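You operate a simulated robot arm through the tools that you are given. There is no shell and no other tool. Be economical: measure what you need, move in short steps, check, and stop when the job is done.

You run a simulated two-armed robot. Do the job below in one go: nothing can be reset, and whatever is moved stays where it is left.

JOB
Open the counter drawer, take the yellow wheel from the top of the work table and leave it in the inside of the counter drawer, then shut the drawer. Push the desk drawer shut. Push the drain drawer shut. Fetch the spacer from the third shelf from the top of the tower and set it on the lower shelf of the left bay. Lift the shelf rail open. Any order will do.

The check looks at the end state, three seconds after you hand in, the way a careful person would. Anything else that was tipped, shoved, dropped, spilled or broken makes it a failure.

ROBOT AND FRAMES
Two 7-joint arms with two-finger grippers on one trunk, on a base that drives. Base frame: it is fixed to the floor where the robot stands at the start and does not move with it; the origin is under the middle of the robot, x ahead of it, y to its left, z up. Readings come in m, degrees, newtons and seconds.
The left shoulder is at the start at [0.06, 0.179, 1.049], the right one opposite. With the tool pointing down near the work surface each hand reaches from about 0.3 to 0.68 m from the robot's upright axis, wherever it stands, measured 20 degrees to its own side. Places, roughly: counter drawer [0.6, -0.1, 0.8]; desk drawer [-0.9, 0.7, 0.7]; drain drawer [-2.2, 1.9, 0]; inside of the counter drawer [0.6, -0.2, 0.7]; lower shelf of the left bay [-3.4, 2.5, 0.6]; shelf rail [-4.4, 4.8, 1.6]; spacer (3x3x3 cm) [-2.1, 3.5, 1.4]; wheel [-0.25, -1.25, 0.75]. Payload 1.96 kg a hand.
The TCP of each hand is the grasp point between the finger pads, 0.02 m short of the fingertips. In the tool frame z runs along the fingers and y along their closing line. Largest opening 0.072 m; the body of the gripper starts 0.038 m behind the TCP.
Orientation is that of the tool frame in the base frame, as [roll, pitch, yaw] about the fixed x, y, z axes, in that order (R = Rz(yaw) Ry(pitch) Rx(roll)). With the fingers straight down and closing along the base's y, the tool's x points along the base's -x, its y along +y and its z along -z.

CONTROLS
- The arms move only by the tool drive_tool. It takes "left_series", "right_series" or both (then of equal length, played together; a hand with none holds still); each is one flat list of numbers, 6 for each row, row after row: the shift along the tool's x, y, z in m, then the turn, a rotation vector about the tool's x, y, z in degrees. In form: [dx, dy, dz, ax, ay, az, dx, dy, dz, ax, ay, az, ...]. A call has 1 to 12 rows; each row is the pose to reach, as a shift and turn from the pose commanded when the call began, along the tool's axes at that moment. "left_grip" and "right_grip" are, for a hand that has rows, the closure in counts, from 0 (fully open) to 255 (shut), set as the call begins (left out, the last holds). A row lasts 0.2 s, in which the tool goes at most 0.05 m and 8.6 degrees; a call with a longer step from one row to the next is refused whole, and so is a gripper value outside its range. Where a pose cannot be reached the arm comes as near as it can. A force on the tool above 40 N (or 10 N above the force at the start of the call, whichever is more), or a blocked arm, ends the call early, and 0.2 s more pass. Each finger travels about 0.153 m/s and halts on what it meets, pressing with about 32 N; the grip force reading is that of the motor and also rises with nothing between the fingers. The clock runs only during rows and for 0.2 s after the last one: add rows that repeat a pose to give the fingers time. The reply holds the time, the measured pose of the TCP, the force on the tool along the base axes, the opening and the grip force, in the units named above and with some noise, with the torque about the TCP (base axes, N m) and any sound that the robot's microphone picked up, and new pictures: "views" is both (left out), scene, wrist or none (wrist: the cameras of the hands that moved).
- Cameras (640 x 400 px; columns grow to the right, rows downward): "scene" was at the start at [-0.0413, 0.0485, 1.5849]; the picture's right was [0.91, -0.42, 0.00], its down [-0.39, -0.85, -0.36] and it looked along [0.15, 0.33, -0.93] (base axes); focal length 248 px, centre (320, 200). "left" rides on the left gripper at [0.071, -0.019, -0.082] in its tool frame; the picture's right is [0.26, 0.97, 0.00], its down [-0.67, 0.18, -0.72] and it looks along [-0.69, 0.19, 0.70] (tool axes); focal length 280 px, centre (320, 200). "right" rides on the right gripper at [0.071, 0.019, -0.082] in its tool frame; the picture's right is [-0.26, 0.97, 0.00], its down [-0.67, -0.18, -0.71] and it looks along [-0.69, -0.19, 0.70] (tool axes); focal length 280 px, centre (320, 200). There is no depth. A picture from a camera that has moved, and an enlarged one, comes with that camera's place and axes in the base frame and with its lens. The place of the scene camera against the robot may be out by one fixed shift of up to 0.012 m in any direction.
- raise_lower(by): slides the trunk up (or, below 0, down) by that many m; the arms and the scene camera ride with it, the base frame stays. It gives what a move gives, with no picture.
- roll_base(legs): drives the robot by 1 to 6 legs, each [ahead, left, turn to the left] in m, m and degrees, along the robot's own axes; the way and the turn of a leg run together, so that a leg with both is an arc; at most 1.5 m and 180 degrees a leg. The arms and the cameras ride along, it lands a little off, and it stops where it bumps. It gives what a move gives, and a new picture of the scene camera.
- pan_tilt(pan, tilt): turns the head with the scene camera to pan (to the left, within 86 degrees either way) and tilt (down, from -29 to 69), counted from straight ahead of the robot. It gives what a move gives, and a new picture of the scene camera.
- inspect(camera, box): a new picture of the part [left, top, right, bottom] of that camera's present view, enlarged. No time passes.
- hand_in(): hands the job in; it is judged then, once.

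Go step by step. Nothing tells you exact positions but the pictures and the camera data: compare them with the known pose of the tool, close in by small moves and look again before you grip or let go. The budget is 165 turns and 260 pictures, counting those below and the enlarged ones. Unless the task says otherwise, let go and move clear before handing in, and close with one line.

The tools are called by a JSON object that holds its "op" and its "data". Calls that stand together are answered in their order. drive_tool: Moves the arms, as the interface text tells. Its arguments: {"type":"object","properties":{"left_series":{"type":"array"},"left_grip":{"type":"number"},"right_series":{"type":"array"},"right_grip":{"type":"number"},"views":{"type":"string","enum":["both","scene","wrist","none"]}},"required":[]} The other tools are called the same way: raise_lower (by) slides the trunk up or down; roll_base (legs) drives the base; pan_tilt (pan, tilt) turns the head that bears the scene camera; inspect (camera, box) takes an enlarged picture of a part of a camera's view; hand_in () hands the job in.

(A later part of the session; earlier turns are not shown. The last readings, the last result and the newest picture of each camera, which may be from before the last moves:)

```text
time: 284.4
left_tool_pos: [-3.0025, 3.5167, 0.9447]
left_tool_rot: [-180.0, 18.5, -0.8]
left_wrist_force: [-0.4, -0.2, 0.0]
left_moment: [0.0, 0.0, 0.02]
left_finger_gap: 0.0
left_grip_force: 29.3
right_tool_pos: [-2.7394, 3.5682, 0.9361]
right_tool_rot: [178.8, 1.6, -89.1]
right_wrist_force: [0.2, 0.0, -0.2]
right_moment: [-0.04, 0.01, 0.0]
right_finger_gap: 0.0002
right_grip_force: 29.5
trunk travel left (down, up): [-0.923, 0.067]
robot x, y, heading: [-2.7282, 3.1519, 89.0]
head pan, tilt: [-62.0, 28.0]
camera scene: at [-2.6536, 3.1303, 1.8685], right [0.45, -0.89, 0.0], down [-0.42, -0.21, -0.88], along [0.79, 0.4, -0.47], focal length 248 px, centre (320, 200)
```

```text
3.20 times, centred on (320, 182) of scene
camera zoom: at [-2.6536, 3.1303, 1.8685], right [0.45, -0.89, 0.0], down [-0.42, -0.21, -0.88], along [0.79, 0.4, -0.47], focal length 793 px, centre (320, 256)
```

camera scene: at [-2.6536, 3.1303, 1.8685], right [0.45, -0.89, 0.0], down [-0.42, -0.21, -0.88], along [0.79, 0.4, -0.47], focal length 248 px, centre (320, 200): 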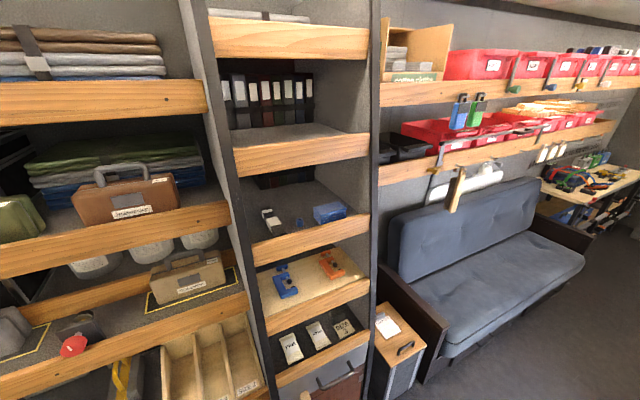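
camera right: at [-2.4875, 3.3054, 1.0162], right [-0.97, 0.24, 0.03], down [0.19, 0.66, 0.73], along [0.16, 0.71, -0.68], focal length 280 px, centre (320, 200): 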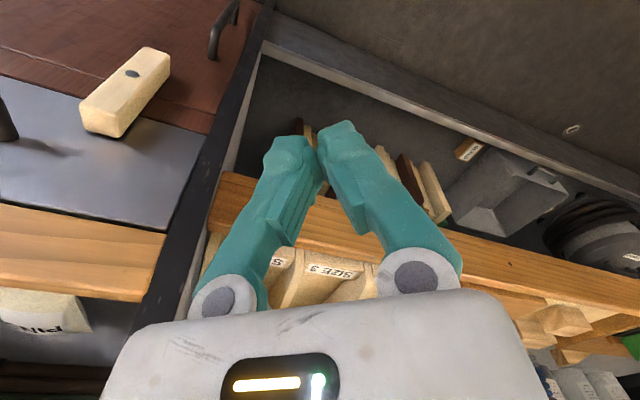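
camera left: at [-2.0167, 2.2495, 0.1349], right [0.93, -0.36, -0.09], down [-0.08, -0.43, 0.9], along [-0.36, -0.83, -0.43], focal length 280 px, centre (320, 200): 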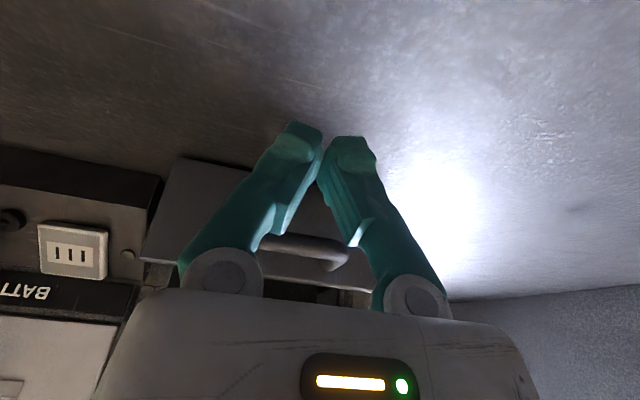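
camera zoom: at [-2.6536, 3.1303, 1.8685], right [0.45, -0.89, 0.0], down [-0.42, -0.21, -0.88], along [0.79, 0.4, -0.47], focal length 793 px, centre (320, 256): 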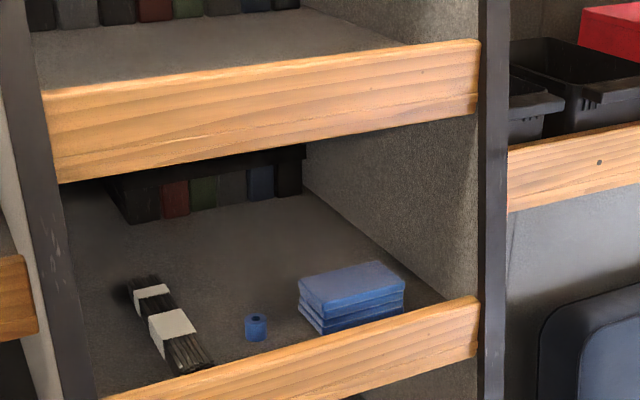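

Triangulated spacer at about (-2.081, 3.488, 1.431), behind a ~7 cm lip, so I need the camera side of the hand up. I'll try rolling the right wrist around in free space.

{"op": "drive_tool", "data": {"right_series": [0, 0, 0, 0, 0, -8.5, 0, 0, 0, 0, 0, -17, 0, 0, 0, 0, 0, -25.5, 0, 0, 0, 0, 0, -34, 0, 0, 0, 0, 0, -42.5, 0, 0, 0, 0, 0, -51, 0, 0, 0, 0, 0, -59.5, 0, 0, 0, 0, 0, -68, 0, 0, 0, 0, 0, -76.5, 0, 0, 0, 0, 0, -85, 0, 0, 0, 0, 0, -93.5, 0, 0, 0, 0, 0, -102], "right_grip": 0, "views": "none"}}

{"op": "drive_tool", "data": {"right_series": [0, 0, 0, 0, 0, -8.5, 0, 0, 0, 0, 0, -17, 0, 0, 0, 0, 0, -25.5, 0, 0, 0, 0, 0, -34, 0, 0, 0, 0, 0, -42], "views": "none"}}

```text
time: 287.0
left_tool_pos: [-3.0037, 3.5174, 0.9445]
left_tool_rot: [180.0, 18.5, -0.9]
left_wrist_force: [0.3, 0.7, 0.1]
left_moment: [-0.02, -0.03, -0.01]
left_finger_gap: 0.0
left_grip_force: 29.5
right_tool_pos: [-2.7395, 3.5674, 0.9365]
right_tool_rot: [-178.2, 0.9, 13.1]
right_wrist_force: [-0.1, 0.2, 0.2]
right_moment: [-0.03, -0.01, 0.01]
right_finger_gap: 0.0723
right_grip_force: 0.1
trunk travel left (down, up): [-0.923, 0.067]
robot x, y, heading: [-2.7273, 3.1471, 89.0]
head pan, tilt: [-62.0, 28.0]
```

```text
time: 288.2
left_tool_pos: [-3.0044, 3.5175, 0.9442]
left_tool_rot: [180.0, 18.6, -1.0]
left_wrist_force: [0.0, -0.3, -0.9]
left_moment: [0.03, 0.03, -0.04]
left_finger_gap: 0.0001
left_grip_force: 29.9
right_tool_pos: [-2.7399, 3.5673, 0.9357]
right_tool_rot: [-178.1, -0.6, 55.2]
right_wrist_force: [-0.5, -0.1, -0.3]
right_moment: [-0.02, 0.01, -0.01]
right_finger_gap: 0.0721
right_grip_force: 0.1
trunk travel left (down, up): [-0.923, 0.067]
robot x, y, heading: [-2.729, 3.149, 89.4]
head pan, tilt: [-62.0, 28.0]
```

{"op": "raise_lower", "data": {"by": -0.17}}

{"op": "drive_tool", "data": {"right_series": [0, 0.029, -0.038, 0, 0, 0, 0, 0.058, -0.077, 0, 0, 0, 0, 0.088, -0.115, 0, 0, 0, 0, 0.117, -0.153, 0, 0, 0, 0, 0.146, -0.192, 0, 0, 0, 0, 0.175, -0.23, 0, 0, 0, 0, 0.204, -0.268, 0, 0, 0, 0, 0.233, -0.307, 0, 0, 0, 0, 0.262, -0.345, 0, 0, 0, 0, 0.292, -0.383, 0, 0, 0, 0, 0.321, -0.422, 0, 0, 0, 0, 0.35, -0.46, 0, 0, 0], "views": "scene"}}

```text
time: 290.2
left_tool_pos: [-3.0037, 3.5177, 0.7748]
left_tool_rot: [-180.0, 18.5, -0.9]
left_wrist_force: [-0.2, -0.1, 1.0]
left_moment: [0.01, 0.0, 0.0]
left_finger_gap: 0.0
left_grip_force: 29.6
right_tool_pos: [-2.7393, 3.5673, 0.7664]
right_tool_rot: [-178.0, -0.5, 55.0]
right_wrist_force: [0.6, -0.7, 0.6]
right_moment: [-0.02, -0.01, -0.01]
right_finger_gap: 0.072
right_grip_force: 0.1
trunk travel left (down, up): [-0.753, 0.237]
robot x, y, heading: [-2.729, 3.1515, 89.0]
head pan, tilt: [-62.0, 28.0]
```

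```text
time: 292.8
left_tool_pos: [-3.0005, 3.5168, 0.7748]
left_tool_rot: [180.0, 18.6, -0.9]
left_wrist_force: [0.0, 0.8, -0.2]
left_moment: [-0.02, -0.01, -0.01]
left_finger_gap: 0.0003
left_grip_force: 29.3
right_tool_pos: [-2.4406, 3.355, 1.2132]
right_tool_rot: [-178.0, -0.5, 55.0]
right_wrist_force: [-0.4, 0.1, -0.2]
right_moment: [-0.05, -0.01, 0.0]
right_finger_gap: 0.0719
right_grip_force: 0.1
right hand out of reach, approached as far as the arm can: row 7, 8, 9, 10
trunk travel left (down, up): [-0.753, 0.237]
robot x, y, heading: [-2.7267, 3.1512, 88.7]
head pan, tilt: [-62.0, 28.0]
camera scene: at [-2.6512, 3.1306, 1.6983], right [0.45, -0.89, 0.0], down [-0.42, -0.21, -0.88], along [0.79, 0.4, -0.47], focal length 248 px, centre (320, 200)
```

scene: 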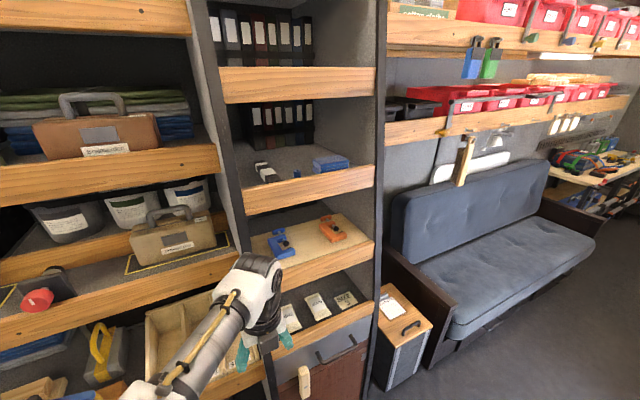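

{"op": "drive_tool", "data": {"right_series": [0.002, 0.018, -0.028, 0, 3.9, 0, 0.004, 0.037, -0.056, 0, 7.8, 0, 0.006, 0.055, -0.084, 0, 11.7, 0, 0.008, 0.073, -0.112, 0, 15.6, 0, 0.01, 0.092, -0.14, 0, 19.5, 0, 0.012, 0.11, -0.168, 0, 23.5, 0, 0.014, 0.128, -0.197, 0, 27.4, 0, 0.016, 0.147, -0.225, 0, 31.3, 0, 0.018, 0.165, -0.253, 0, 35.2, 0, 0.02, 0.183, -0.281, 0, 39.1, 0, 0.022, 0.202, -0.309, 0, 43, 0, 0.025, 0.22, -0.337, 0, 47, 0], "views": "both"}}

```text
time: 295.4
left_tool_pos: [-3.003, 3.5158, 0.7748]
left_tool_rot: [-179.8, 18.5, -0.9]
left_wrist_force: [0.0, 0.8, 0.5]
left_moment: [0.01, 0.0, 0.0]
left_finger_gap: 0.0
left_grip_force: 29.2
right_tool_pos: [-2.2417, 3.2381, 1.5432]
right_tool_rot: [-177.0, -47.7, 52.7]
right_wrist_force: [-0.5, -0.3, -1.2]
right_moment: [0.02, 0.02, 0.01]
right_finger_gap: 0.0722
right_grip_force: 0.1
right hand out of reach, approached as far as the arm can: row 3, 4, 5, 6, 7, 8, 9
trunk travel left (down, up): [-0.753, 0.237]
robot x, y, heading: [-2.729, 3.1489, 89.0]
head pan, tilt: [-62.0, 28.0]
camera scene: at [-2.6523, 3.1279, 1.6983], right [0.45, -0.89, 0.0], down [-0.42, -0.21, -0.88], along [0.79, 0.4, -0.47], focal length 248 px, centre (320, 200)
camera right: at [-2.2305, 3.2148, 1.6498], right [0.68, -0.69, -0.23], down [-0.71, -0.7, -0.01], along [-0.15, 0.17, -0.97], focal length 280 px, centre (320, 200)
```

scene: 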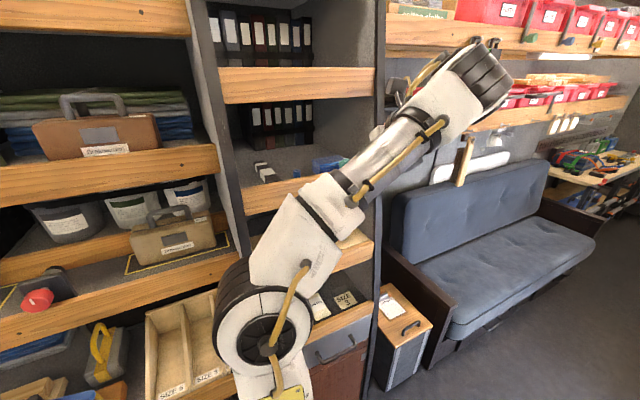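
right: 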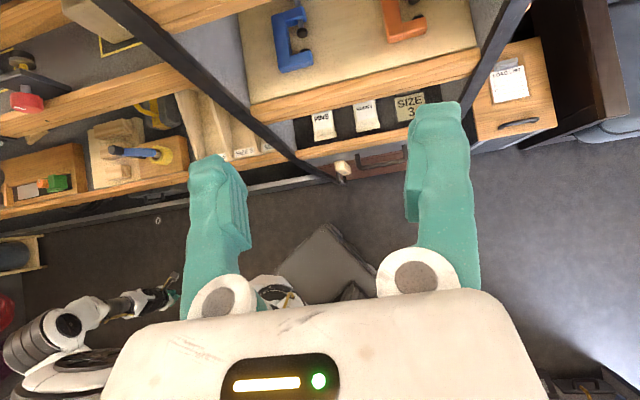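

{"op": "drive_tool", "data": {"right_series": [0.021, -0.003, 0.03, 0, -2, 0, 0.042, -0.006, 0.06, 0, -5, 0, 0.063, -0.012, 0.0887, 0, -5, 0, 0.063, -0.012, 0.0887, 0, -5, 0], "views": "both"}}

```text
time: 296.4
left_tool_pos: [-3.0024, 3.5149, 0.7761]
left_tool_rot: [-180.0, 18.5, -0.9]
left_wrist_force: [-0.5, -0.7, 0.1]
left_moment: [-0.01, 0.01, -0.02]
left_finger_gap: 0.0
left_grip_force: 29.3
right_tool_pos: [-2.189, 3.3356, 1.5306]
right_tool_rot: [-177.2, -42.6, 53.2]
right_wrist_force: [0.6, -0.4, -0.5]
right_moment: [0.01, -0.02, -0.05]
right_finger_gap: 0.0719
right_grip_force: 0.0
trunk travel left (down, up): [-0.753, 0.237]
robot x, y, heading: [-2.7271, 3.1506, 88.9]
head pan, tilt: [-62.0, 28.0]
camera scene: at [-2.6529, 3.1287, 1.6984], right [0.45, -0.89, 0.0], down [-0.42, -0.21, -0.88], along [0.79, 0.4, -0.47], focal length 248 px, centre (320, 200)
camera right: at [-2.1718, 3.3194, 1.6381], right [0.67, -0.71, -0.21], down [-0.71, -0.7, 0.08], along [-0.2, 0.1, -0.97], focal length 280 px, centre (320, 200)
```

scene: 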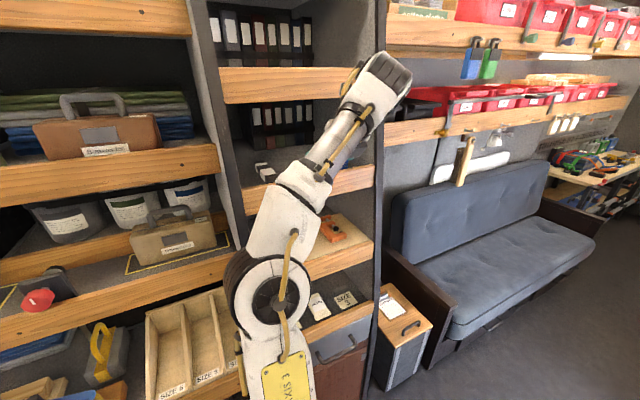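
right: 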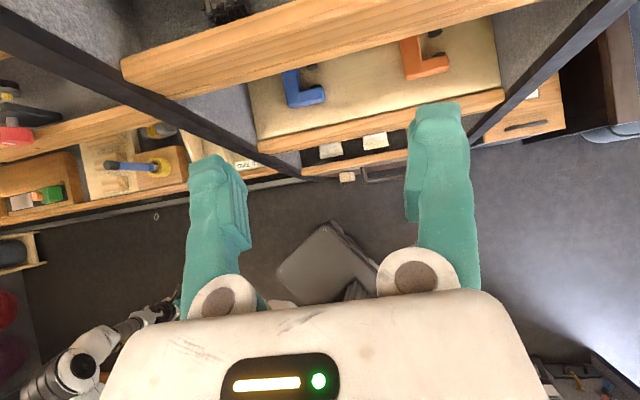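

{"op": "drive_tool", "data": {"right_series": [0.022, -0.001, 0.0255, 0, 0, 0, 0.044, -0.002, 0.051, 0, 0, 0, 0.0655, -0.003, 0.0765, 0, 0, 0, 0.0655, -0.003, 0.0765, 0, 0, 0], "views": "both"}}

```text
time: 297.4
left_tool_pos: [-3.0027, 3.5172, 0.7756]
left_tool_rot: [-179.8, 18.5, -0.9]
left_wrist_force: [-0.6, 0.3, -0.8]
left_moment: [0.02, 0.02, 0.01]
left_finger_gap: 0.0
left_grip_force: 29.4
right_tool_pos: [-2.1347, 3.4164, 1.517]
right_tool_rot: [-177.3, -42.6, 53.2]
right_wrist_force: [-0.2, -0.6, 0.2]
right_moment: [0.01, -0.03, -0.02]
right_finger_gap: 0.0723
right_grip_force: 0.1
trunk travel left (down, up): [-0.753, 0.237]
robot x, y, heading: [-2.7275, 3.1465, 88.9]
head pan, tilt: [-62.0, 28.0]
camera scene: at [-2.6534, 3.1292, 1.6984], right [0.45, -0.89, 0.0], down [-0.42, -0.21, -0.88], along [0.79, 0.4, -0.47], focal length 248 px, centre (320, 200)
camera right: at [-2.1181, 3.4003, 1.6252], right [0.67, -0.71, -0.21], down [-0.71, -0.7, 0.08], along [-0.2, 0.1, -0.97], focal length 280 px, centre (320, 200)
```

scene: 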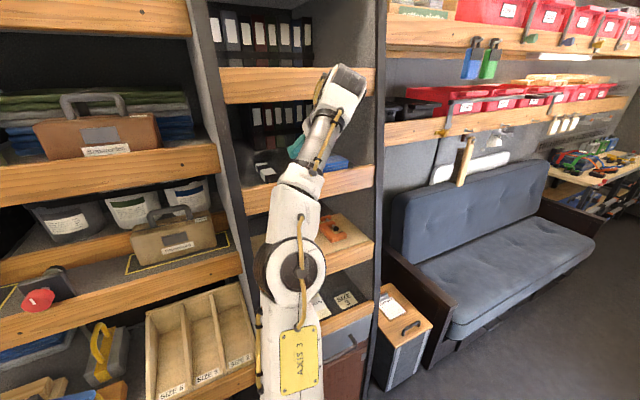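
right: 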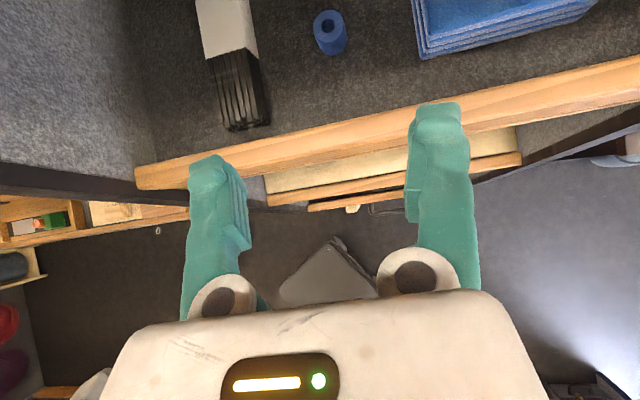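

Spacer confirmed between a cable bundle and blue boxes. I'll narrow the fingers to ~45 mm and descend along the tool axis.

{"op": "drive_tool", "data": {"right_series": [0, 0.003, 0, 0, 0, 0, 0.003, 0.006, 0.035, 0, 0, 0, 0.006, 0.006, 0.07, 0, 0, 0, 0.008, 0.006, 0.1, 0, 0, 0, 0.008, 0.006, 0.1, 0, 0, 0], "right_grip": 95, "views": "wrist"}}

```text
time: 298.6
left_tool_pos: [-3.0024, 3.5169, 0.7745]
left_tool_rot: [-180.0, 18.6, -0.9]
left_wrist_force: [0.2, 0.4, -0.5]
left_moment: [0.04, -0.03, 0.01]
left_finger_gap: 0.0
left_grip_force: 29.8
right_tool_pos: [-2.0893, 3.4779, 1.4499]
right_tool_rot: [-177.4, -42.6, 53.1]
right_wrist_force: [-0.3, 0.0, -0.7]
right_moment: [0.02, 0.01, 0.02]
right_finger_gap: 0.0446
right_grip_force: 0.1
trunk travel left (down, up): [-0.753, 0.237]
robot x, y, heading: [-2.7276, 3.1512, 88.6]
head pan, tilt: [-62.0, 28.0]
camera right: at [-2.073, 3.461, 1.5573], right [0.67, -0.71, -0.21], down [-0.71, -0.7, 0.08], along [-0.2, 0.1, -0.97], focal length 280 px, centre (320, 200)
```

right: 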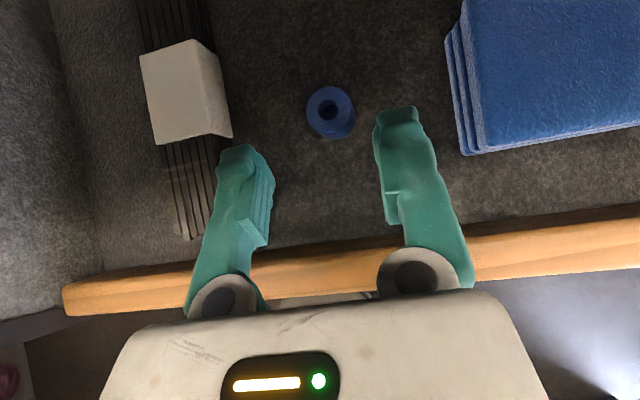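

{"op": "drive_tool", "data": {"right_series": [0.004, 0.003, 0.013, 0, 0, 0, 0.008, 0.005, 0.026, 0, 0, 0, 0.008, 0.005, 0.026, 0, 0, 0], "views": "wrist"}}

```text
time: 299.4
left_tool_pos: [-3.0024, 3.5168, 0.7737]
left_tool_rot: [-179.9, 18.4, -0.8]
left_wrist_force: [0.0, 0.8, -0.1]
left_moment: [0.01, 0.0, 0.05]
left_finger_gap: 0.0002
left_grip_force: 29.0
right_tool_pos: [-2.0721, 3.4941, 1.4365]
right_tool_rot: [-177.4, -42.6, 53.2]
right_wrist_force: [-0.1, 0.3, 0.0]
right_moment: [0.03, 0.01, 0.01]
right_finger_gap: 0.0453
right_grip_force: 0.1
trunk travel left (down, up): [-0.753, 0.237]
robot x, y, heading: [-2.7303, 3.1518, 88.8]
head pan, tilt: [-62.0, 28.0]
camera right: at [-2.056, 3.4771, 1.5433], right [0.67, -0.71, -0.21], down [-0.71, -0.7, 0.08], along [-0.2, 0.1, -0.97], focal length 280 px, centre (320, 200)
```

right: 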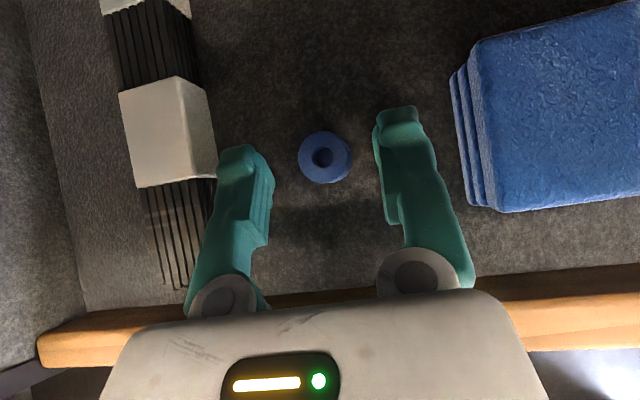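

{"op": "drive_tool", "data": {"right_series": [0.002, 0, 0.005, 0, 0, 0, 0.002, 0, 0.005, 0, 0, 0, 0.002, 0, 0.005, 0, 0, 0, 0.002, 0, 0.005, 0, 0, 0], "right_grip": 255, "views": "wrist"}}

```text
time: 300.4
left_tool_pos: [-3.0028, 3.5172, 0.7746]
left_tool_rot: [-179.9, 18.5, -0.9]
left_wrist_force: [0.2, 0.5, 0.1]
left_moment: [-0.02, -0.02, 0.01]
left_finger_gap: 0.0001
left_grip_force: 29.0
right_tool_pos: [-2.0712, 3.4955, 1.4351]
right_tool_rot: [-177.4, -42.7, 53.2]
right_wrist_force: [0.9, -1.5, 9.9]
right_moment: [0.01, 0.0, 0.0]
right_finger_gap: 0.0185
right_grip_force: 31.9
trunk travel left (down, up): [-0.753, 0.237]
robot x, y, heading: [-2.7275, 3.1513, 88.9]
head pan, tilt: [-62.0, 28.0]
camera right: at [-2.0543, 3.4798, 1.5423], right [0.67, -0.71, -0.21], down [-0.71, -0.7, 0.07], along [-0.2, 0.1, -0.97], focal length 280 px, centre (320, 200)
```

right: 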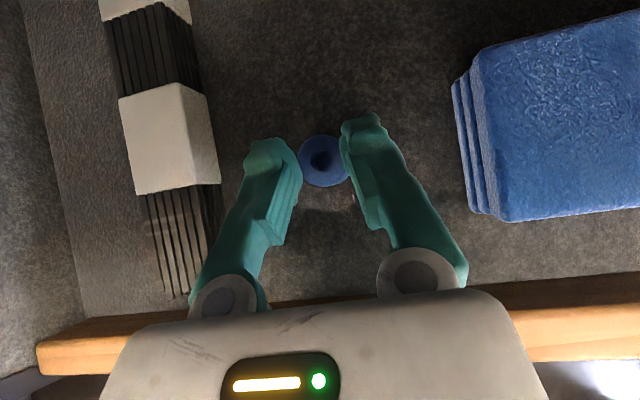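

The pinch is on the near edge of the spacer; I'll reopen, move 12 mm further in, and regrip.

{"op": "drive_tool", "data": {"right_series": [0, 0, 0, 0, 0, 0, 0, 0, 0, 0, 0, 0, 0.005, 0, 0.004, 0, 0, 0, 0.01, 0, 0.009, 0, 0, 0], "right_grip": 95, "views": "none"}}

{"op": "drive_tool", "data": {"right_series": [0, 0, 0, 0, 0, 0, 0, 0, 0, 0, 0, 0, 0, 0, 0, 0, 0, 0], "right_grip": 255, "views": "wrist"}}

```text
time: 301.4
left_tool_pos: [-3.002, 3.5173, 0.7748]
left_tool_rot: [-179.9, 18.7, -0.9]
left_wrist_force: [-0.8, 0.3, 0.3]
left_moment: [-0.01, 0.01, 0.02]
left_finger_gap: 0.0001
left_grip_force: 29.8
right_tool_pos: [-2.0611, 3.5076, 1.4331]
right_tool_rot: [-177.3, -42.5, 53.1]
right_wrist_force: [0.2, -0.1, 0.7]
right_moment: [-0.01, 0.05, 0.01]
right_finger_gap: 0.045
right_grip_force: 0.0
trunk travel left (down, up): [-0.753, 0.237]
robot x, y, heading: [-2.7274, 3.1515, 88.9]
head pan, tilt: [-62.0, 28.0]
```

```text
time: 302.2
left_tool_pos: [-3.0031, 3.5162, 0.7743]
left_tool_rot: [180.0, 18.4, -0.9]
left_wrist_force: [-1.2, 0.5, 0.6]
left_moment: [-0.01, 0.04, -0.01]
left_finger_gap: 0.0
left_grip_force: 29.6
right_tool_pos: [-2.0608, 3.5094, 1.4331]
right_tool_rot: [-177.4, -42.6, 53.1]
right_wrist_force: [0.1, 0.3, -1.0]
right_moment: [0.03, 0.0, -0.05]
right_finger_gap: 0.0
right_grip_force: 29.4
trunk travel left (down, up): [-0.753, 0.237]
robot x, y, heading: [-2.7296, 3.1538, 88.7]
head pan, tilt: [-62.0, 28.0]
camera right: at [-2.0453, 3.4926, 1.5406], right [0.67, -0.71, -0.21], down [-0.71, -0.7, 0.08], along [-0.2, 0.1, -0.97], focal length 280 px, centre (320, 200)
```

right: 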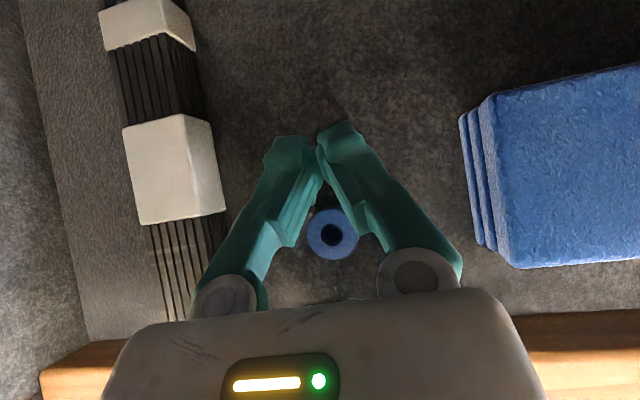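

The spacer is actually ~19 mm across, so the first grip was right. Reopen, go back, and grip again.

{"op": "drive_tool", "data": {"right_series": [0, 0, 0, 0, 0, 0, 0, 0, 0, 0, 0, 0, -0.006, 0.001, -0.006, 0, 0, 0, -0.0115, 0.001, -0.0105, 0, 0, 0], "right_grip": 95, "views": "none"}}

{"op": "drive_tool", "data": {"right_series": [0, 0, 0, 0, 0, 0, 0, 0, 0, 0, 0, 0, 0, 0, 0, 0, 0, 0], "right_grip": 255, "views": "wrist"}}

```text
time: 303.2
left_tool_pos: [-3.0035, 3.5173, 0.7749]
left_tool_rot: [-180.0, 18.4, -1.0]
left_wrist_force: [-0.1, -0.5, -0.1]
left_moment: [-0.01, 0.01, 0.02]
left_finger_gap: 0.0001
left_grip_force: 29.6
right_tool_pos: [-2.0717, 3.4948, 1.4348]
right_tool_rot: [-177.4, -42.6, 53.3]
right_wrist_force: [1.0, 0.4, -0.1]
right_moment: [-0.02, -0.02, 0.04]
right_finger_gap: 0.0452
right_grip_force: 0.0
trunk travel left (down, up): [-0.753, 0.237]
robot x, y, heading: [-2.7294, 3.1532, 88.9]
head pan, tilt: [-62.0, 28.0]
```

```text
time: 304.0
left_tool_pos: [-3.0017, 3.5162, 0.7745]
left_tool_rot: [179.9, 18.5, -1.0]
left_wrist_force: [0.4, -0.8, 0.6]
left_moment: [-0.02, 0.01, 0.0]
left_finger_gap: 0.0002
left_grip_force: 29.4
right_tool_pos: [-2.0704, 3.4939, 1.4348]
right_tool_rot: [-177.5, -42.5, 53.4]
right_wrist_force: [-0.8, 0.1, -0.2]
right_moment: [-0.07, -0.03, 0.01]
right_finger_gap: 0.0002
right_grip_force: 29.7
trunk travel left (down, up): [-0.753, 0.237]
robot x, y, heading: [-2.727, 3.1507, 88.9]
head pan, tilt: [-62.0, 28.0]
camera right: at [-2.0538, 3.4791, 1.5414], right [0.67, -0.71, -0.21], down [-0.71, -0.7, 0.08], along [-0.2, 0.1, -0.97], focal length 280 px, centre (320, 200)
```

right: 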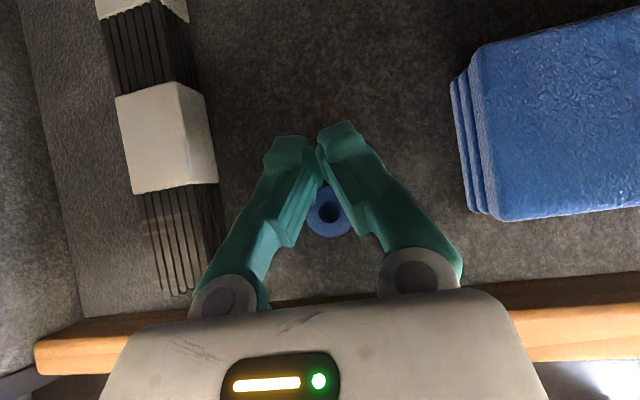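

{"op": "drive_tool", "data": {"right_series": [0, 0, 0, 0, 0, 0, 0, 0, 0, 0, 0, 0, -0.006, 0.001, -0.006, 0, 0, 0, -0.0128, 0.001, -0.0118, 0, 0, 0], "right_grip": 95, "views": "wrist"}}

```text
time: 305.0
left_tool_pos: [-3.0022, 3.5185, 0.7751]
left_tool_rot: [-179.9, 18.5, -0.9]
left_wrist_force: [-0.1, -0.2, 0.1]
left_moment: [0.02, -0.01, -0.01]
left_finger_gap: 0.0001
left_grip_force: 30.0
right_tool_pos: [-2.0791, 3.4792, 1.4342]
right_tool_rot: [-177.3, -42.6, 53.2]
right_wrist_force: [0.6, 0.1, -0.7]
right_moment: [-0.02, -0.04, -0.03]
right_finger_gap: 0.045
right_grip_force: 0.1
trunk travel left (down, up): [-0.753, 0.237]
robot x, y, heading: [-2.7281, 3.1536, 88.8]
head pan, tilt: [-62.0, 28.0]
camera right: at [-2.0626, 3.464, 1.5414], right [0.67, -0.71, -0.21], down [-0.71, -0.7, 0.08], along [-0.2, 0.1, -0.97], focal length 280 px, centre (320, 200)
```

right: 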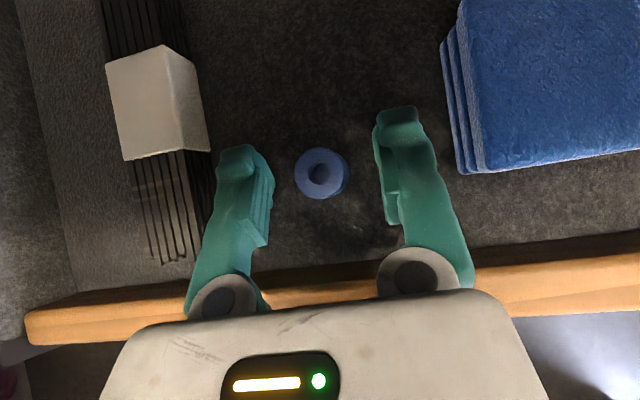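

{"op": "drive_tool", "data": {"right_series": [0, 0, 0, 0, 0, 0, 0, 0, 0, 0, 0, 0, 0, 0, 0, 0, 0, 0], "right_grip": 255, "views": "wrist"}}

```text
time: 305.8
left_tool_pos: [-3.003, 3.5175, 0.7751]
left_tool_rot: [179.9, 18.5, -0.9]
left_wrist_force: [-0.1, -0.7, 0.5]
left_moment: [-0.03, -0.04, -0.02]
left_finger_gap: 0.0
left_grip_force: 29.3
right_tool_pos: [-2.0797, 3.4802, 1.4332]
right_tool_rot: [-177.4, -42.5, 53.2]
right_wrist_force: [-0.3, -0.8, 0.3]
right_moment: [-0.01, 0.01, -0.01]
right_finger_gap: 0.019
right_grip_force: 32.1
trunk travel left (down, up): [-0.753, 0.237]
robot x, y, heading: [-2.7269, 3.1519, 88.7]
head pan, tilt: [-62.0, 28.0]
camera right: at [-2.062, 3.4641, 1.5412], right [0.67, -0.71, -0.21], down [-0.71, -0.7, 0.08], along [-0.2, 0.1, -0.97], focal length 280 px, centre (320, 200)
```

right: 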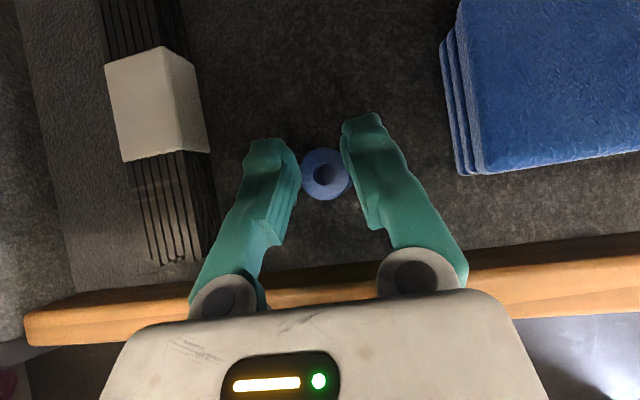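

Gripped (19 mm). Lift it back out over the lip along the same path.

{"op": "drive_tool", "data": {"right_series": [0, 0, -0.03, 0, 0, 0, 0.001, 0, -0.06, 0, 0, 0, 0.001, 0, -0.09, 0, 0, 0, 0.001, 0, -0.115, 0, 0, 0, -0.026, 0, -0.147, 0, 0, 0, -0.053, 0, -0.18, 0, 0, 0, -0.08, 0, -0.212, 0, 0, 0, -0.108, 0, -0.245, 0, 0, 0, -0.135, 0, -0.277, 0, 0, 0], "views": "both"}}

```text
time: 307.8
left_tool_pos: [-3.0028, 3.5165, 0.7759]
left_tool_rot: [-179.9, 18.5, -1.0]
left_wrist_force: [0.1, -0.4, 0.2]
left_moment: [0.03, 0.01, -0.01]
left_finger_gap: 0.0
left_grip_force: 29.7
right_tool_pos: [-2.2415, 3.2419, 1.5491]
right_tool_rot: [-177.3, -42.7, 53.3]
right_wrist_force: [-0.2, -0.2, 0.6]
right_moment: [0.03, -0.02, -0.02]
right_finger_gap: 0.0191
right_grip_force: 32.2
trunk travel left (down, up): [-0.753, 0.237]
robot x, y, heading: [-2.7277, 3.1558, 88.7]
head pan, tilt: [-62.0, 28.0]
camera scene: at [-2.6529, 3.1281, 1.6984], right [0.45, -0.89, 0.0], down [-0.42, -0.21, -0.88], along [0.79, 0.4, -0.47], focal length 248 px, centre (320, 200)
camera right: at [-2.2246, 3.2262, 1.6562], right [0.67, -0.71, -0.21], down [-0.71, -0.7, 0.08], along [-0.2, 0.1, -0.97], focal length 280 px, centre (320, 200)
```

scene: 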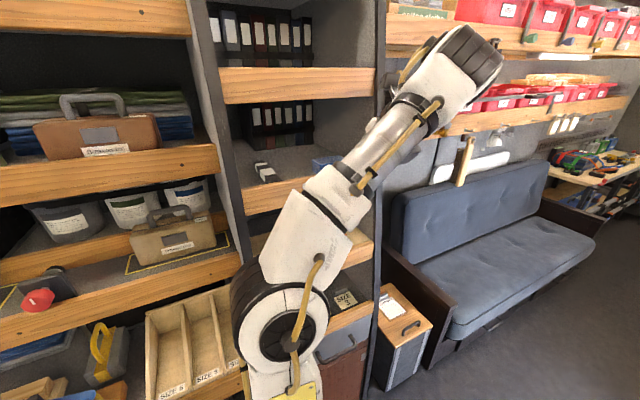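
right: 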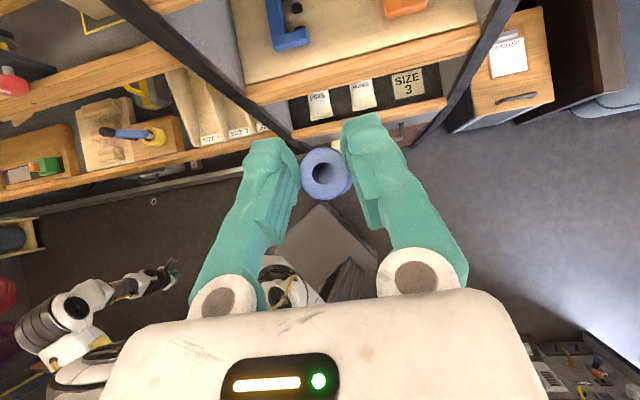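

{"op": "drive_tool", "data": {"right_series": [-0.019, -0.018, 0.021, 0, -3.56, 0, -0.038, -0.037, 0.041, 0, -7.12, 0, -0.057, -0.055, 0.062, 0, -10.7, 0, -0.076, -0.073, 0.082, 0, -14.2, 0, -0.095, -0.092, 0.103, 0, -17.8, 0, -0.114, -0.11, 0.124, 0, -21.4, 0, -0.132, -0.128, 0.144, 0, -24.9, 0, -0.151, -0.147, 0.165, 0, -28.5, 0, -0.17, -0.165, 0.185, 0, -32, 0, -0.189, -0.183, 0.206, 0, -35.6, 0, -0.208, -0.202, 0.226, 0, -39.2, 0, -0.227, -0.22, 0.247, 0, -42.7, 0], "views": "none"}}

{"op": "drive_tool", "data": {"right_series": [0, -0.029, 0.03, 0, 0, 0, 0, -0.058, 0.06, 0, 0, 0, 0, -0.088, 0.09, 0, 0, 0, 0, -0.117, 0.12, 0, 0, 0, -0.02, -0.146, 0.15, 0, 0, 0, -0.04, -0.175, 0.18, 0, 0, 0, -0.06, -0.2, 0.2, 0, 0, 0, -0.08, -0.23, 0.2, 0, 0, 0, -0.08, -0.26, 0.2, 0, 0, 0], "views": "scene"}}

```text
time: 310.4
left_tool_pos: [-3.003, 3.5175, 0.775]
left_tool_rot: [-179.9, 18.5, -0.9]
left_wrist_force: [-0.3, -0.4, 0.0]
left_moment: [-0.01, 0.02, -0.02]
left_finger_gap: 0.0001
left_grip_force: 30.1
right_tool_pos: [-2.4315, 3.3771, 1.2179]
right_tool_rot: [-178.2, 0.2, 55.0]
right_wrist_force: [-0.4, 1.1, -0.7]
right_moment: [0.0, -0.01, -0.03]
right_finger_gap: 0.0191
right_grip_force: 32.1
right hand out of reach, approached as far as the arm can: row 5, 6
trunk travel left (down, up): [-0.753, 0.237]
robot x, y, heading: [-2.73, 3.1518, 88.8]
head pan, tilt: [-62.0, 28.0]
```

```text
time: 311.5
left_tool_pos: [-3.0098, 3.5135, 0.774]
left_tool_rot: [179.8, 18.7, 0.0]
left_wrist_force: [0.2, 0.5, 0.1]
left_moment: [0.0, -0.03, 0.02]
left_finger_gap: 0.0
left_grip_force: 29.9
right_tool_pos: [-2.4929, 3.4415, 1.0938]
right_tool_rot: [-177.2, 0.1, 41.9]
right_wrist_force: [0.0, -0.4, 0.1]
right_moment: [-0.01, 0.01, 0.03]
right_finger_gap: 0.0191
right_grip_force: 31.8
trunk travel left (down, up): [-0.753, 0.237]
robot x, y, heading: [-2.7278, 3.1511, 88.9]
head pan, tilt: [-62.0, 28.0]
stopped in row 5 (right hand): the arm was blocked; the commanded pose is now the measured one
camera scene: at [-2.6527, 3.1294, 1.6984], right [0.45, -0.89, 0.0], down [-0.42, -0.21, -0.88], along [0.79, 0.4, -0.47], focal length 248 px, centre (320, 200)
```

scene: 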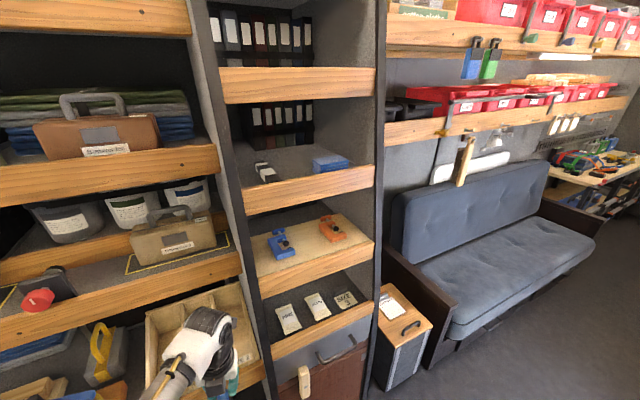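

{"op": "drive_tool", "data": {"right_series": [-0.03, 0, 0, 0, 0, 0, -0.06, 0, 0, 0, 0, 0, -0.09, 0, 0, 0, 0, -3, -0.12, -0.02, 0.02, 0, 0, -6, -0.13, -0.05, 0.05, 0, 0, -9, -0.13, -0.09, 0.07, 0, 0, -12, -0.13, -0.13, 0.09, 0, 0, -13, -0.13, -0.17, 0.11, 0, 0, -13], "views": "scene"}}

```text
time: 312.2
left_tool_pos: [-3.0177, 3.5102, 0.772]
left_tool_rot: [179.6, 19.1, 0.8]
left_wrist_force: [-0.2, 0.3, 0.6]
left_moment: [0.01, -0.03, 0.03]
left_finger_gap: 0.0
left_grip_force: 29.6
right_tool_pos: [-2.4989, 3.4266, 1.1073]
right_tool_rot: [-176.3, 0.8, 31.6]
right_wrist_force: [0.0, 0.1, -0.2]
right_moment: [-0.01, -0.01, 0.04]
right_finger_gap: 0.0191
right_grip_force: 31.6
right hand out of reach, approached as far as the arm can: row 1, 2, 3
trunk travel left (down, up): [-0.753, 0.237]
robot x, y, heading: [-2.7287, 3.1535, 88.8]
head pan, tilt: [-62.0, 28.0]
stopped in row 3 (right hand): the arm was blocked; the commanded pose is now the measured one
camera scene: at [-2.6534, 3.1295, 1.6984], right [0.45, -0.89, 0.0], down [-0.42, -0.21, -0.88], along [0.79, 0.4, -0.47], focal length 248 px, centre (320, 200)
```

scene: 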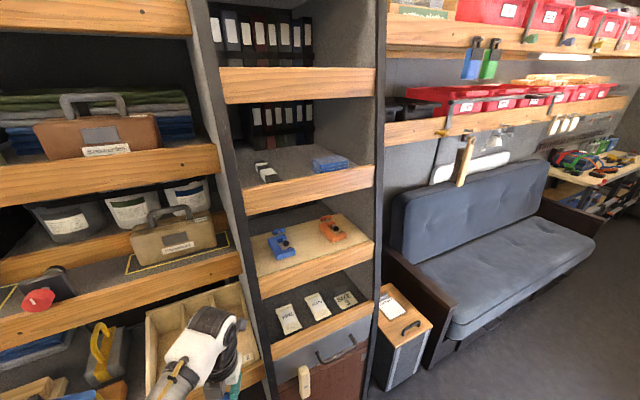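

{"op": "pan_tilt", "data": {"pan": -20, "tilt": 60}}

```text
time: 313.3
left_tool_pos: [-3.0149, 3.5091, 0.7736]
left_tool_rot: [179.5, 18.9, 0.7]
left_wrist_force: [0.2, -0.2, -0.6]
left_moment: [0.02, -0.02, 0.0]
left_finger_gap: 0.0
left_grip_force: 30.1
right_tool_pos: [-2.4969, 3.4274, 1.1078]
right_tool_rot: [-176.4, 0.8, 31.4]
right_wrist_force: [-0.6, 0.5, -0.3]
right_moment: [0.0, -0.02, 0.01]
right_finger_gap: 0.0192
right_grip_force: 31.8
trunk travel left (down, up): [-0.753, 0.237]
robot x, y, heading: [-2.7299, 3.1536, 89.1]
head pan, tilt: [-20.0, 60.0]
camera scene: at [-2.71, 3.1505, 1.6532], right [0.93, -0.36, 0.0], down [-0.31, -0.81, -0.5], along [0.18, 0.47, -0.87], focal length 248 px, centre (320, 200)
```

scene: 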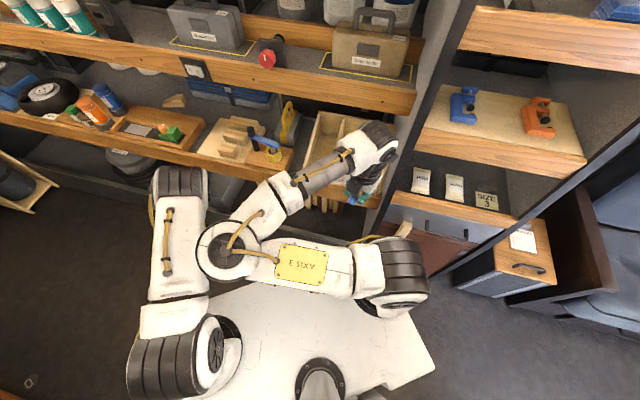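

The right elbow crossed over onto the left arm. I'll move the left arm outward to free it.

{"op": "drive_tool", "data": {"left_series": [-0.036, 0, 0.012, 0, 0, 0, -0.071, 0, 0.024, 0, 0, 0, -0.107, 0, 0.036, 0, 0, 0, -0.142, 0, 0.048, 0, 0, 0, -0.18, 0.02, 0.06, 0, 0, 0, -0.21, 0.04, 0.07, 0, 0, 0], "views": "scene"}}

```text
time: 314.7
left_tool_pos: [-3.2374, 3.4665, 0.7754]
left_tool_rot: [179.6, 19.0, 0.5]
left_wrist_force: [0.1, 1.0, -1.3]
left_moment: [-0.01, 0.05, 0.04]
left_finger_gap: 0.0
left_grip_force: 29.4
right_tool_pos: [-2.4986, 3.4264, 1.1086]
right_tool_rot: [-176.1, 0.8, 31.5]
right_wrist_force: [-0.9, 0.0, 0.1]
right_moment: [0.03, 0.03, 0.0]
right_finger_gap: 0.0187
right_grip_force: 31.5
trunk travel left (down, up): [-0.753, 0.237]
robot x, y, heading: [-2.7299, 3.1528, 88.8]
head pan, tilt: [-20.0, 60.0]
camera scene: at [-2.7114, 3.1497, 1.6531], right [0.93, -0.36, 0.0], down [-0.31, -0.81, -0.5], along [0.18, 0.47, -0.87], focal length 248 px, centre (320, 200)
```

scene: 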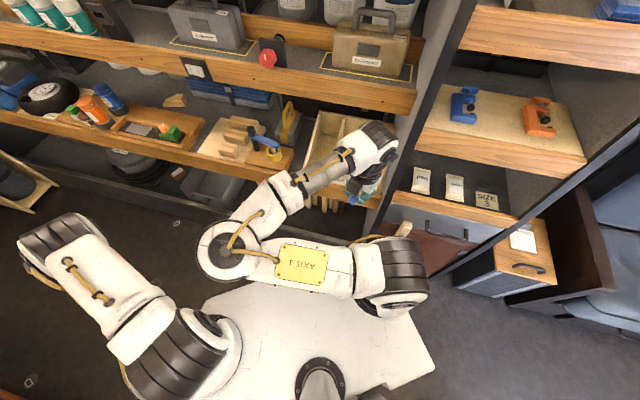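

{"op": "drive_tool", "data": {"right_series": [-0.03, 0.013, 0, 0, 0, 8.4, -0.06, 0.027, 0, 0, 0, 16.8, -0.09, 0.04, 0, 0, 0, 25.2, -0.11, 0.049, 0, 0, 0, 33.6, -0.11, 0.049, 0.02, 0, 0, 42, -0.11, 0.049, 0.04, 0, 0, 50.4, -0.11, 0.049, 0.06, 0, 0, 58.8, -0.11, 0.049, 0.08, 0, 0, 67.2, -0.11, 0.049, 0.1, 0, 0, 75.6, -0.11, 0.049, 0.12, 0, 0, 84, -0.11, 0.049, 0.14, 0, 0, 92.4, -0.11, 0.049, 0.16, 0, 0, 100.8], "views": "scene"}}

```text
time: 316.2
left_tool_pos: [-3.2367, 3.4657, 0.7756]
left_tool_rot: [179.4, 19.0, 0.6]
left_wrist_force: [-0.2, -1.0, -0.8]
left_moment: [-0.01, -0.03, 0.0]
left_finger_gap: 0.0
left_grip_force: 29.7
right_tool_pos: [-2.5895, 3.4437, 1.1064]
right_tool_rot: [179.0, 11.8, -23.2]
right_wrist_force: [-0.9, -0.3, 0.2]
right_moment: [0.0, 0.02, -0.01]
right_finger_gap: 0.019
right_grip_force: 31.3
right hand out of reach, approached as far as the arm can: row 1, 2, 3, 4, 5, 6, 7
trunk travel left (down, up): [-0.753, 0.237]
robot x, y, heading: [-2.73, 3.1507, 88.7]
head pan, tilt: [-20.0, 60.0]
stopped in row 7 (right hand): the arm was blocked; the commanded pose is now the measured one
camera scene: at [-2.7102, 3.1509, 1.6531], right [0.93, -0.36, 0.0], down [-0.31, -0.81, -0.5], along [0.18, 0.47, -0.87], focal length 248 px, centre (320, 200)
```

scene: 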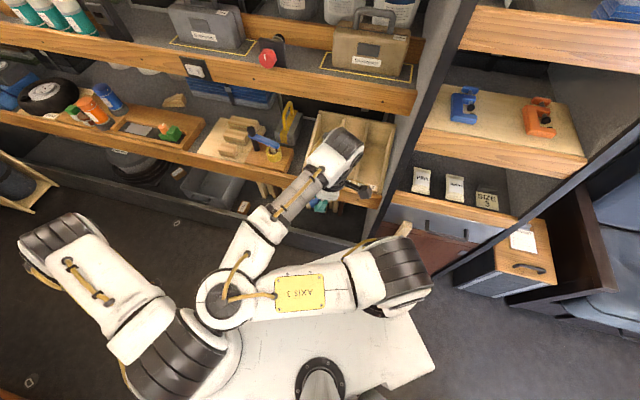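

{"op": "drive_tool", "data": {"left_series": [0.03, -0.03, -0.01, 0, 0, 0, 0.06, -0.06, -0.02, 0, 0, 0, 0.09, -0.09, -0.03, 0, 0, 0], "views": "none"}}

{"op": "roll_base", "data": {"legs": [[0, 0, 56]]}}

```text
time: 317.2
left_tool_pos: [-3.1739, 3.5313, 0.7718]
left_tool_rot: [179.4, 19.0, 5.9]
left_wrist_force: [0.1, -0.4, 0.2]
left_moment: [-0.03, 0.02, 0.04]
left_finger_gap: 0.0
left_grip_force: 30.0
right_tool_pos: [-2.5921, 3.4464, 1.1073]
right_tool_rot: [179.0, 11.1, -22.2]
right_wrist_force: [0.5, 0.0, -0.2]
right_moment: [0.0, -0.03, 0.01]
right_finger_gap: 0.0192
right_grip_force: 32.5
trunk travel left (down, up): [-0.753, 0.237]
robot x, y, heading: [-2.7285, 3.1525, 88.9]
head pan, tilt: [-20.0, 60.0]
stopped in row 3 (left hand): the arm was blocked; the commanded pose is now the measured one
```

```text
time: 320.1
left_tool_pos: [-3.2961, 2.9995, 0.7738]
left_tool_rot: [179.4, 19.0, 61.5]
left_wrist_force: [-0.4, 0.0, 0.4]
left_moment: [-0.02, -0.01, 0.02]
left_finger_gap: 0.0
left_grip_force: 29.6
right_tool_pos: [-2.8968, 3.4319, 1.1067]
right_tool_rot: [178.8, 11.6, 33.0]
right_wrist_force: [-0.5, 0.0, -0.7]
right_moment: [-0.01, -0.02, 0.0]
right_finger_gap: 0.0192
right_grip_force: 31.6
trunk travel left (down, up): [-0.753, 0.237]
robot x, y, heading: [-2.732, 3.152, 144.9]
head pan, tilt: [-20.0, 60.0]
camera scene: at [-2.7222, 3.1682, 1.6531], right [0.82, 0.57, 0.0], down [0.49, -0.71, -0.5], along [-0.29, 0.41, -0.87], focal length 248 px, centre (320, 200)
```

scene: 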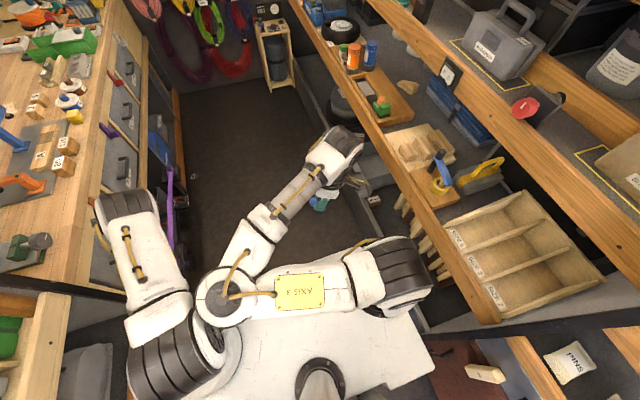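

{"op": "drive_tool", "data": {"right_series": [-0.014, -0.035, 0.01, 0, 0, 0, -0.028, -0.07, 0.02, 0, 0, 0, -0.042, -0.105, 0.03, 0, 0, 0, -0.056, -0.14, 0.04, 0, 0, 0, -0.07, -0.175, 0.05, 0, 0, 0, -0.084, -0.21, 0.06, 0, 0, 0, -0.098, -0.245, 0.07, 0, 0, 0, -0.112, -0.28, 0.08, 0, 0, 0], "views": "none"}}

{"op": "drive_tool", "data": {"right_series": [0, 0, 0, 0, -3, 8, 0, 0, 0, 0, -6, 15, 0, 0, 0, 0, -9, 22, 0, 0, 0, 0, -11, 30, 0, 0, 0, 0, -11, 38, 0, 0, 0, 0, -11, 46, 0, 0, 0, 0, -11, 54, 0, 0, 0, 0, -11, 62, 0, 0, 0, 0, -11, 69, 0, 0, 0, 0, -11, 69], "views": "scene"}}

```text
time: 321.9
left_tool_pos: [-3.2944, 2.9993, 0.7727]
left_tool_rot: [179.4, 19.1, 61.4]
left_wrist_force: [0.1, 0.5, 0.6]
left_moment: [-0.01, 0.03, 0.0]
left_finger_gap: 0.0001
left_grip_force: 29.4
right_tool_pos: [-3.1539, 3.5976, 1.0467]
right_tool_rot: [178.8, 11.6, 32.9]
right_wrist_force: [0.0, 0.3, -0.1]
right_moment: [0.01, 0.0, 0.02]
right_finger_gap: 0.019
right_grip_force: 32.6
trunk travel left (down, up): [-0.753, 0.237]
robot x, y, heading: [-2.7287, 3.1475, 144.8]
head pan, tilt: [-20.0, 60.0]
```

```text
time: 324.1
left_tool_pos: [-3.2943, 2.9996, 0.7722]
left_tool_rot: [179.5, 19.0, 61.6]
left_wrist_force: [0.2, -0.2, 0.2]
left_moment: [0.03, 0.0, -0.03]
left_finger_gap: 0.0001
left_grip_force: 29.5
right_tool_pos: [-3.154, 3.595, 1.0448]
right_tool_rot: [162.7, 11.3, -38.5]
right_wrist_force: [0.0, -0.7, 0.0]
right_moment: [0.02, -0.03, 0.0]
right_finger_gap: 0.019
right_grip_force: 31.9
trunk travel left (down, up): [-0.753, 0.237]
robot x, y, heading: [-2.7307, 3.1478, 144.9]
head pan, tilt: [-20.0, 60.0]
camera scene: at [-2.7223, 3.1684, 1.6531], right [0.82, 0.57, 0.0], down [0.5, -0.71, -0.5], along [-0.29, 0.41, -0.87], focal length 248 px, centre (320, 200)
```

scene: 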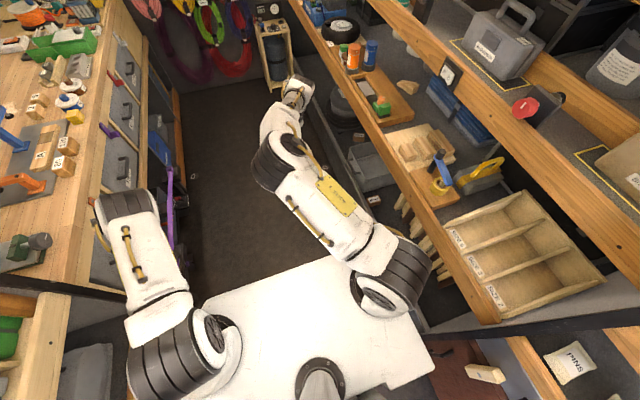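

{"op": "drive_tool", "data": {"right_series": [0, 0, 0, 6, 4, 0, 0, 0, 0, 12, 8, 0, 0, 0, 0, 17.3, 11, 0, 0, 0, 0, 17.3, 11, 0], "views": "none"}}

{"op": "pan_tilt", "data": {"pan": 80, "tilt": 40}}

```text
time: 325.1
left_tool_pos: [-3.2943, 2.9991, 0.7727]
left_tool_rot: [179.5, 18.9, 61.5]
left_wrist_force: [-0.2, -1.0, 0.8]
left_moment: [0.02, 0.0, 0.01]
left_finger_gap: 0.0003
left_grip_force: 29.6
right_tool_pos: [-3.153, 3.5947, 1.0448]
right_tool_rot: [-179.7, 0.4, -36.7]
right_wrist_force: [0.4, 0.5, -1.1]
right_moment: [-0.01, 0.04, 0.01]
right_finger_gap: 0.0191
right_grip_force: 31.6
trunk travel left (down, up): [-0.753, 0.237]
robot x, y, heading: [-2.7282, 3.1528, 144.8]
head pan, tilt: [-20.0, 60.0]
```

```text
time: 326.8
left_tool_pos: [-3.2943, 2.9991, 0.7737]
left_tool_rot: [179.5, 19.0, 61.6]
left_wrist_force: [-0.1, -0.2, -0.1]
left_moment: [-0.01, 0.01, 0.02]
left_finger_gap: 0.0
left_grip_force: 29.2
right_tool_pos: [-3.1523, 3.5954, 1.0446]
right_tool_rot: [-179.8, 0.6, -36.8]
right_wrist_force: [0.0, 0.4, -0.1]
right_moment: [-0.02, 0.01, -0.02]
right_finger_gap: 0.0191
right_grip_force: 32.4
trunk travel left (down, up): [-0.753, 0.237]
robot x, y, heading: [-2.7279, 3.1473, 144.9]
head pan, tilt: [80.0, 40.0]
camera scene: at [-2.7445, 3.0538, 1.6798], right [-0.7, 0.71, 0.0], down [0.46, 0.45, -0.77], along [-0.54, -0.54, -0.64], focal length 248 px, centre (320, 200)
```

scene: 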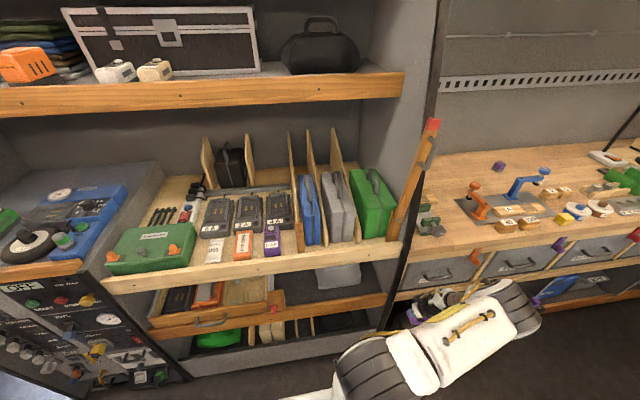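

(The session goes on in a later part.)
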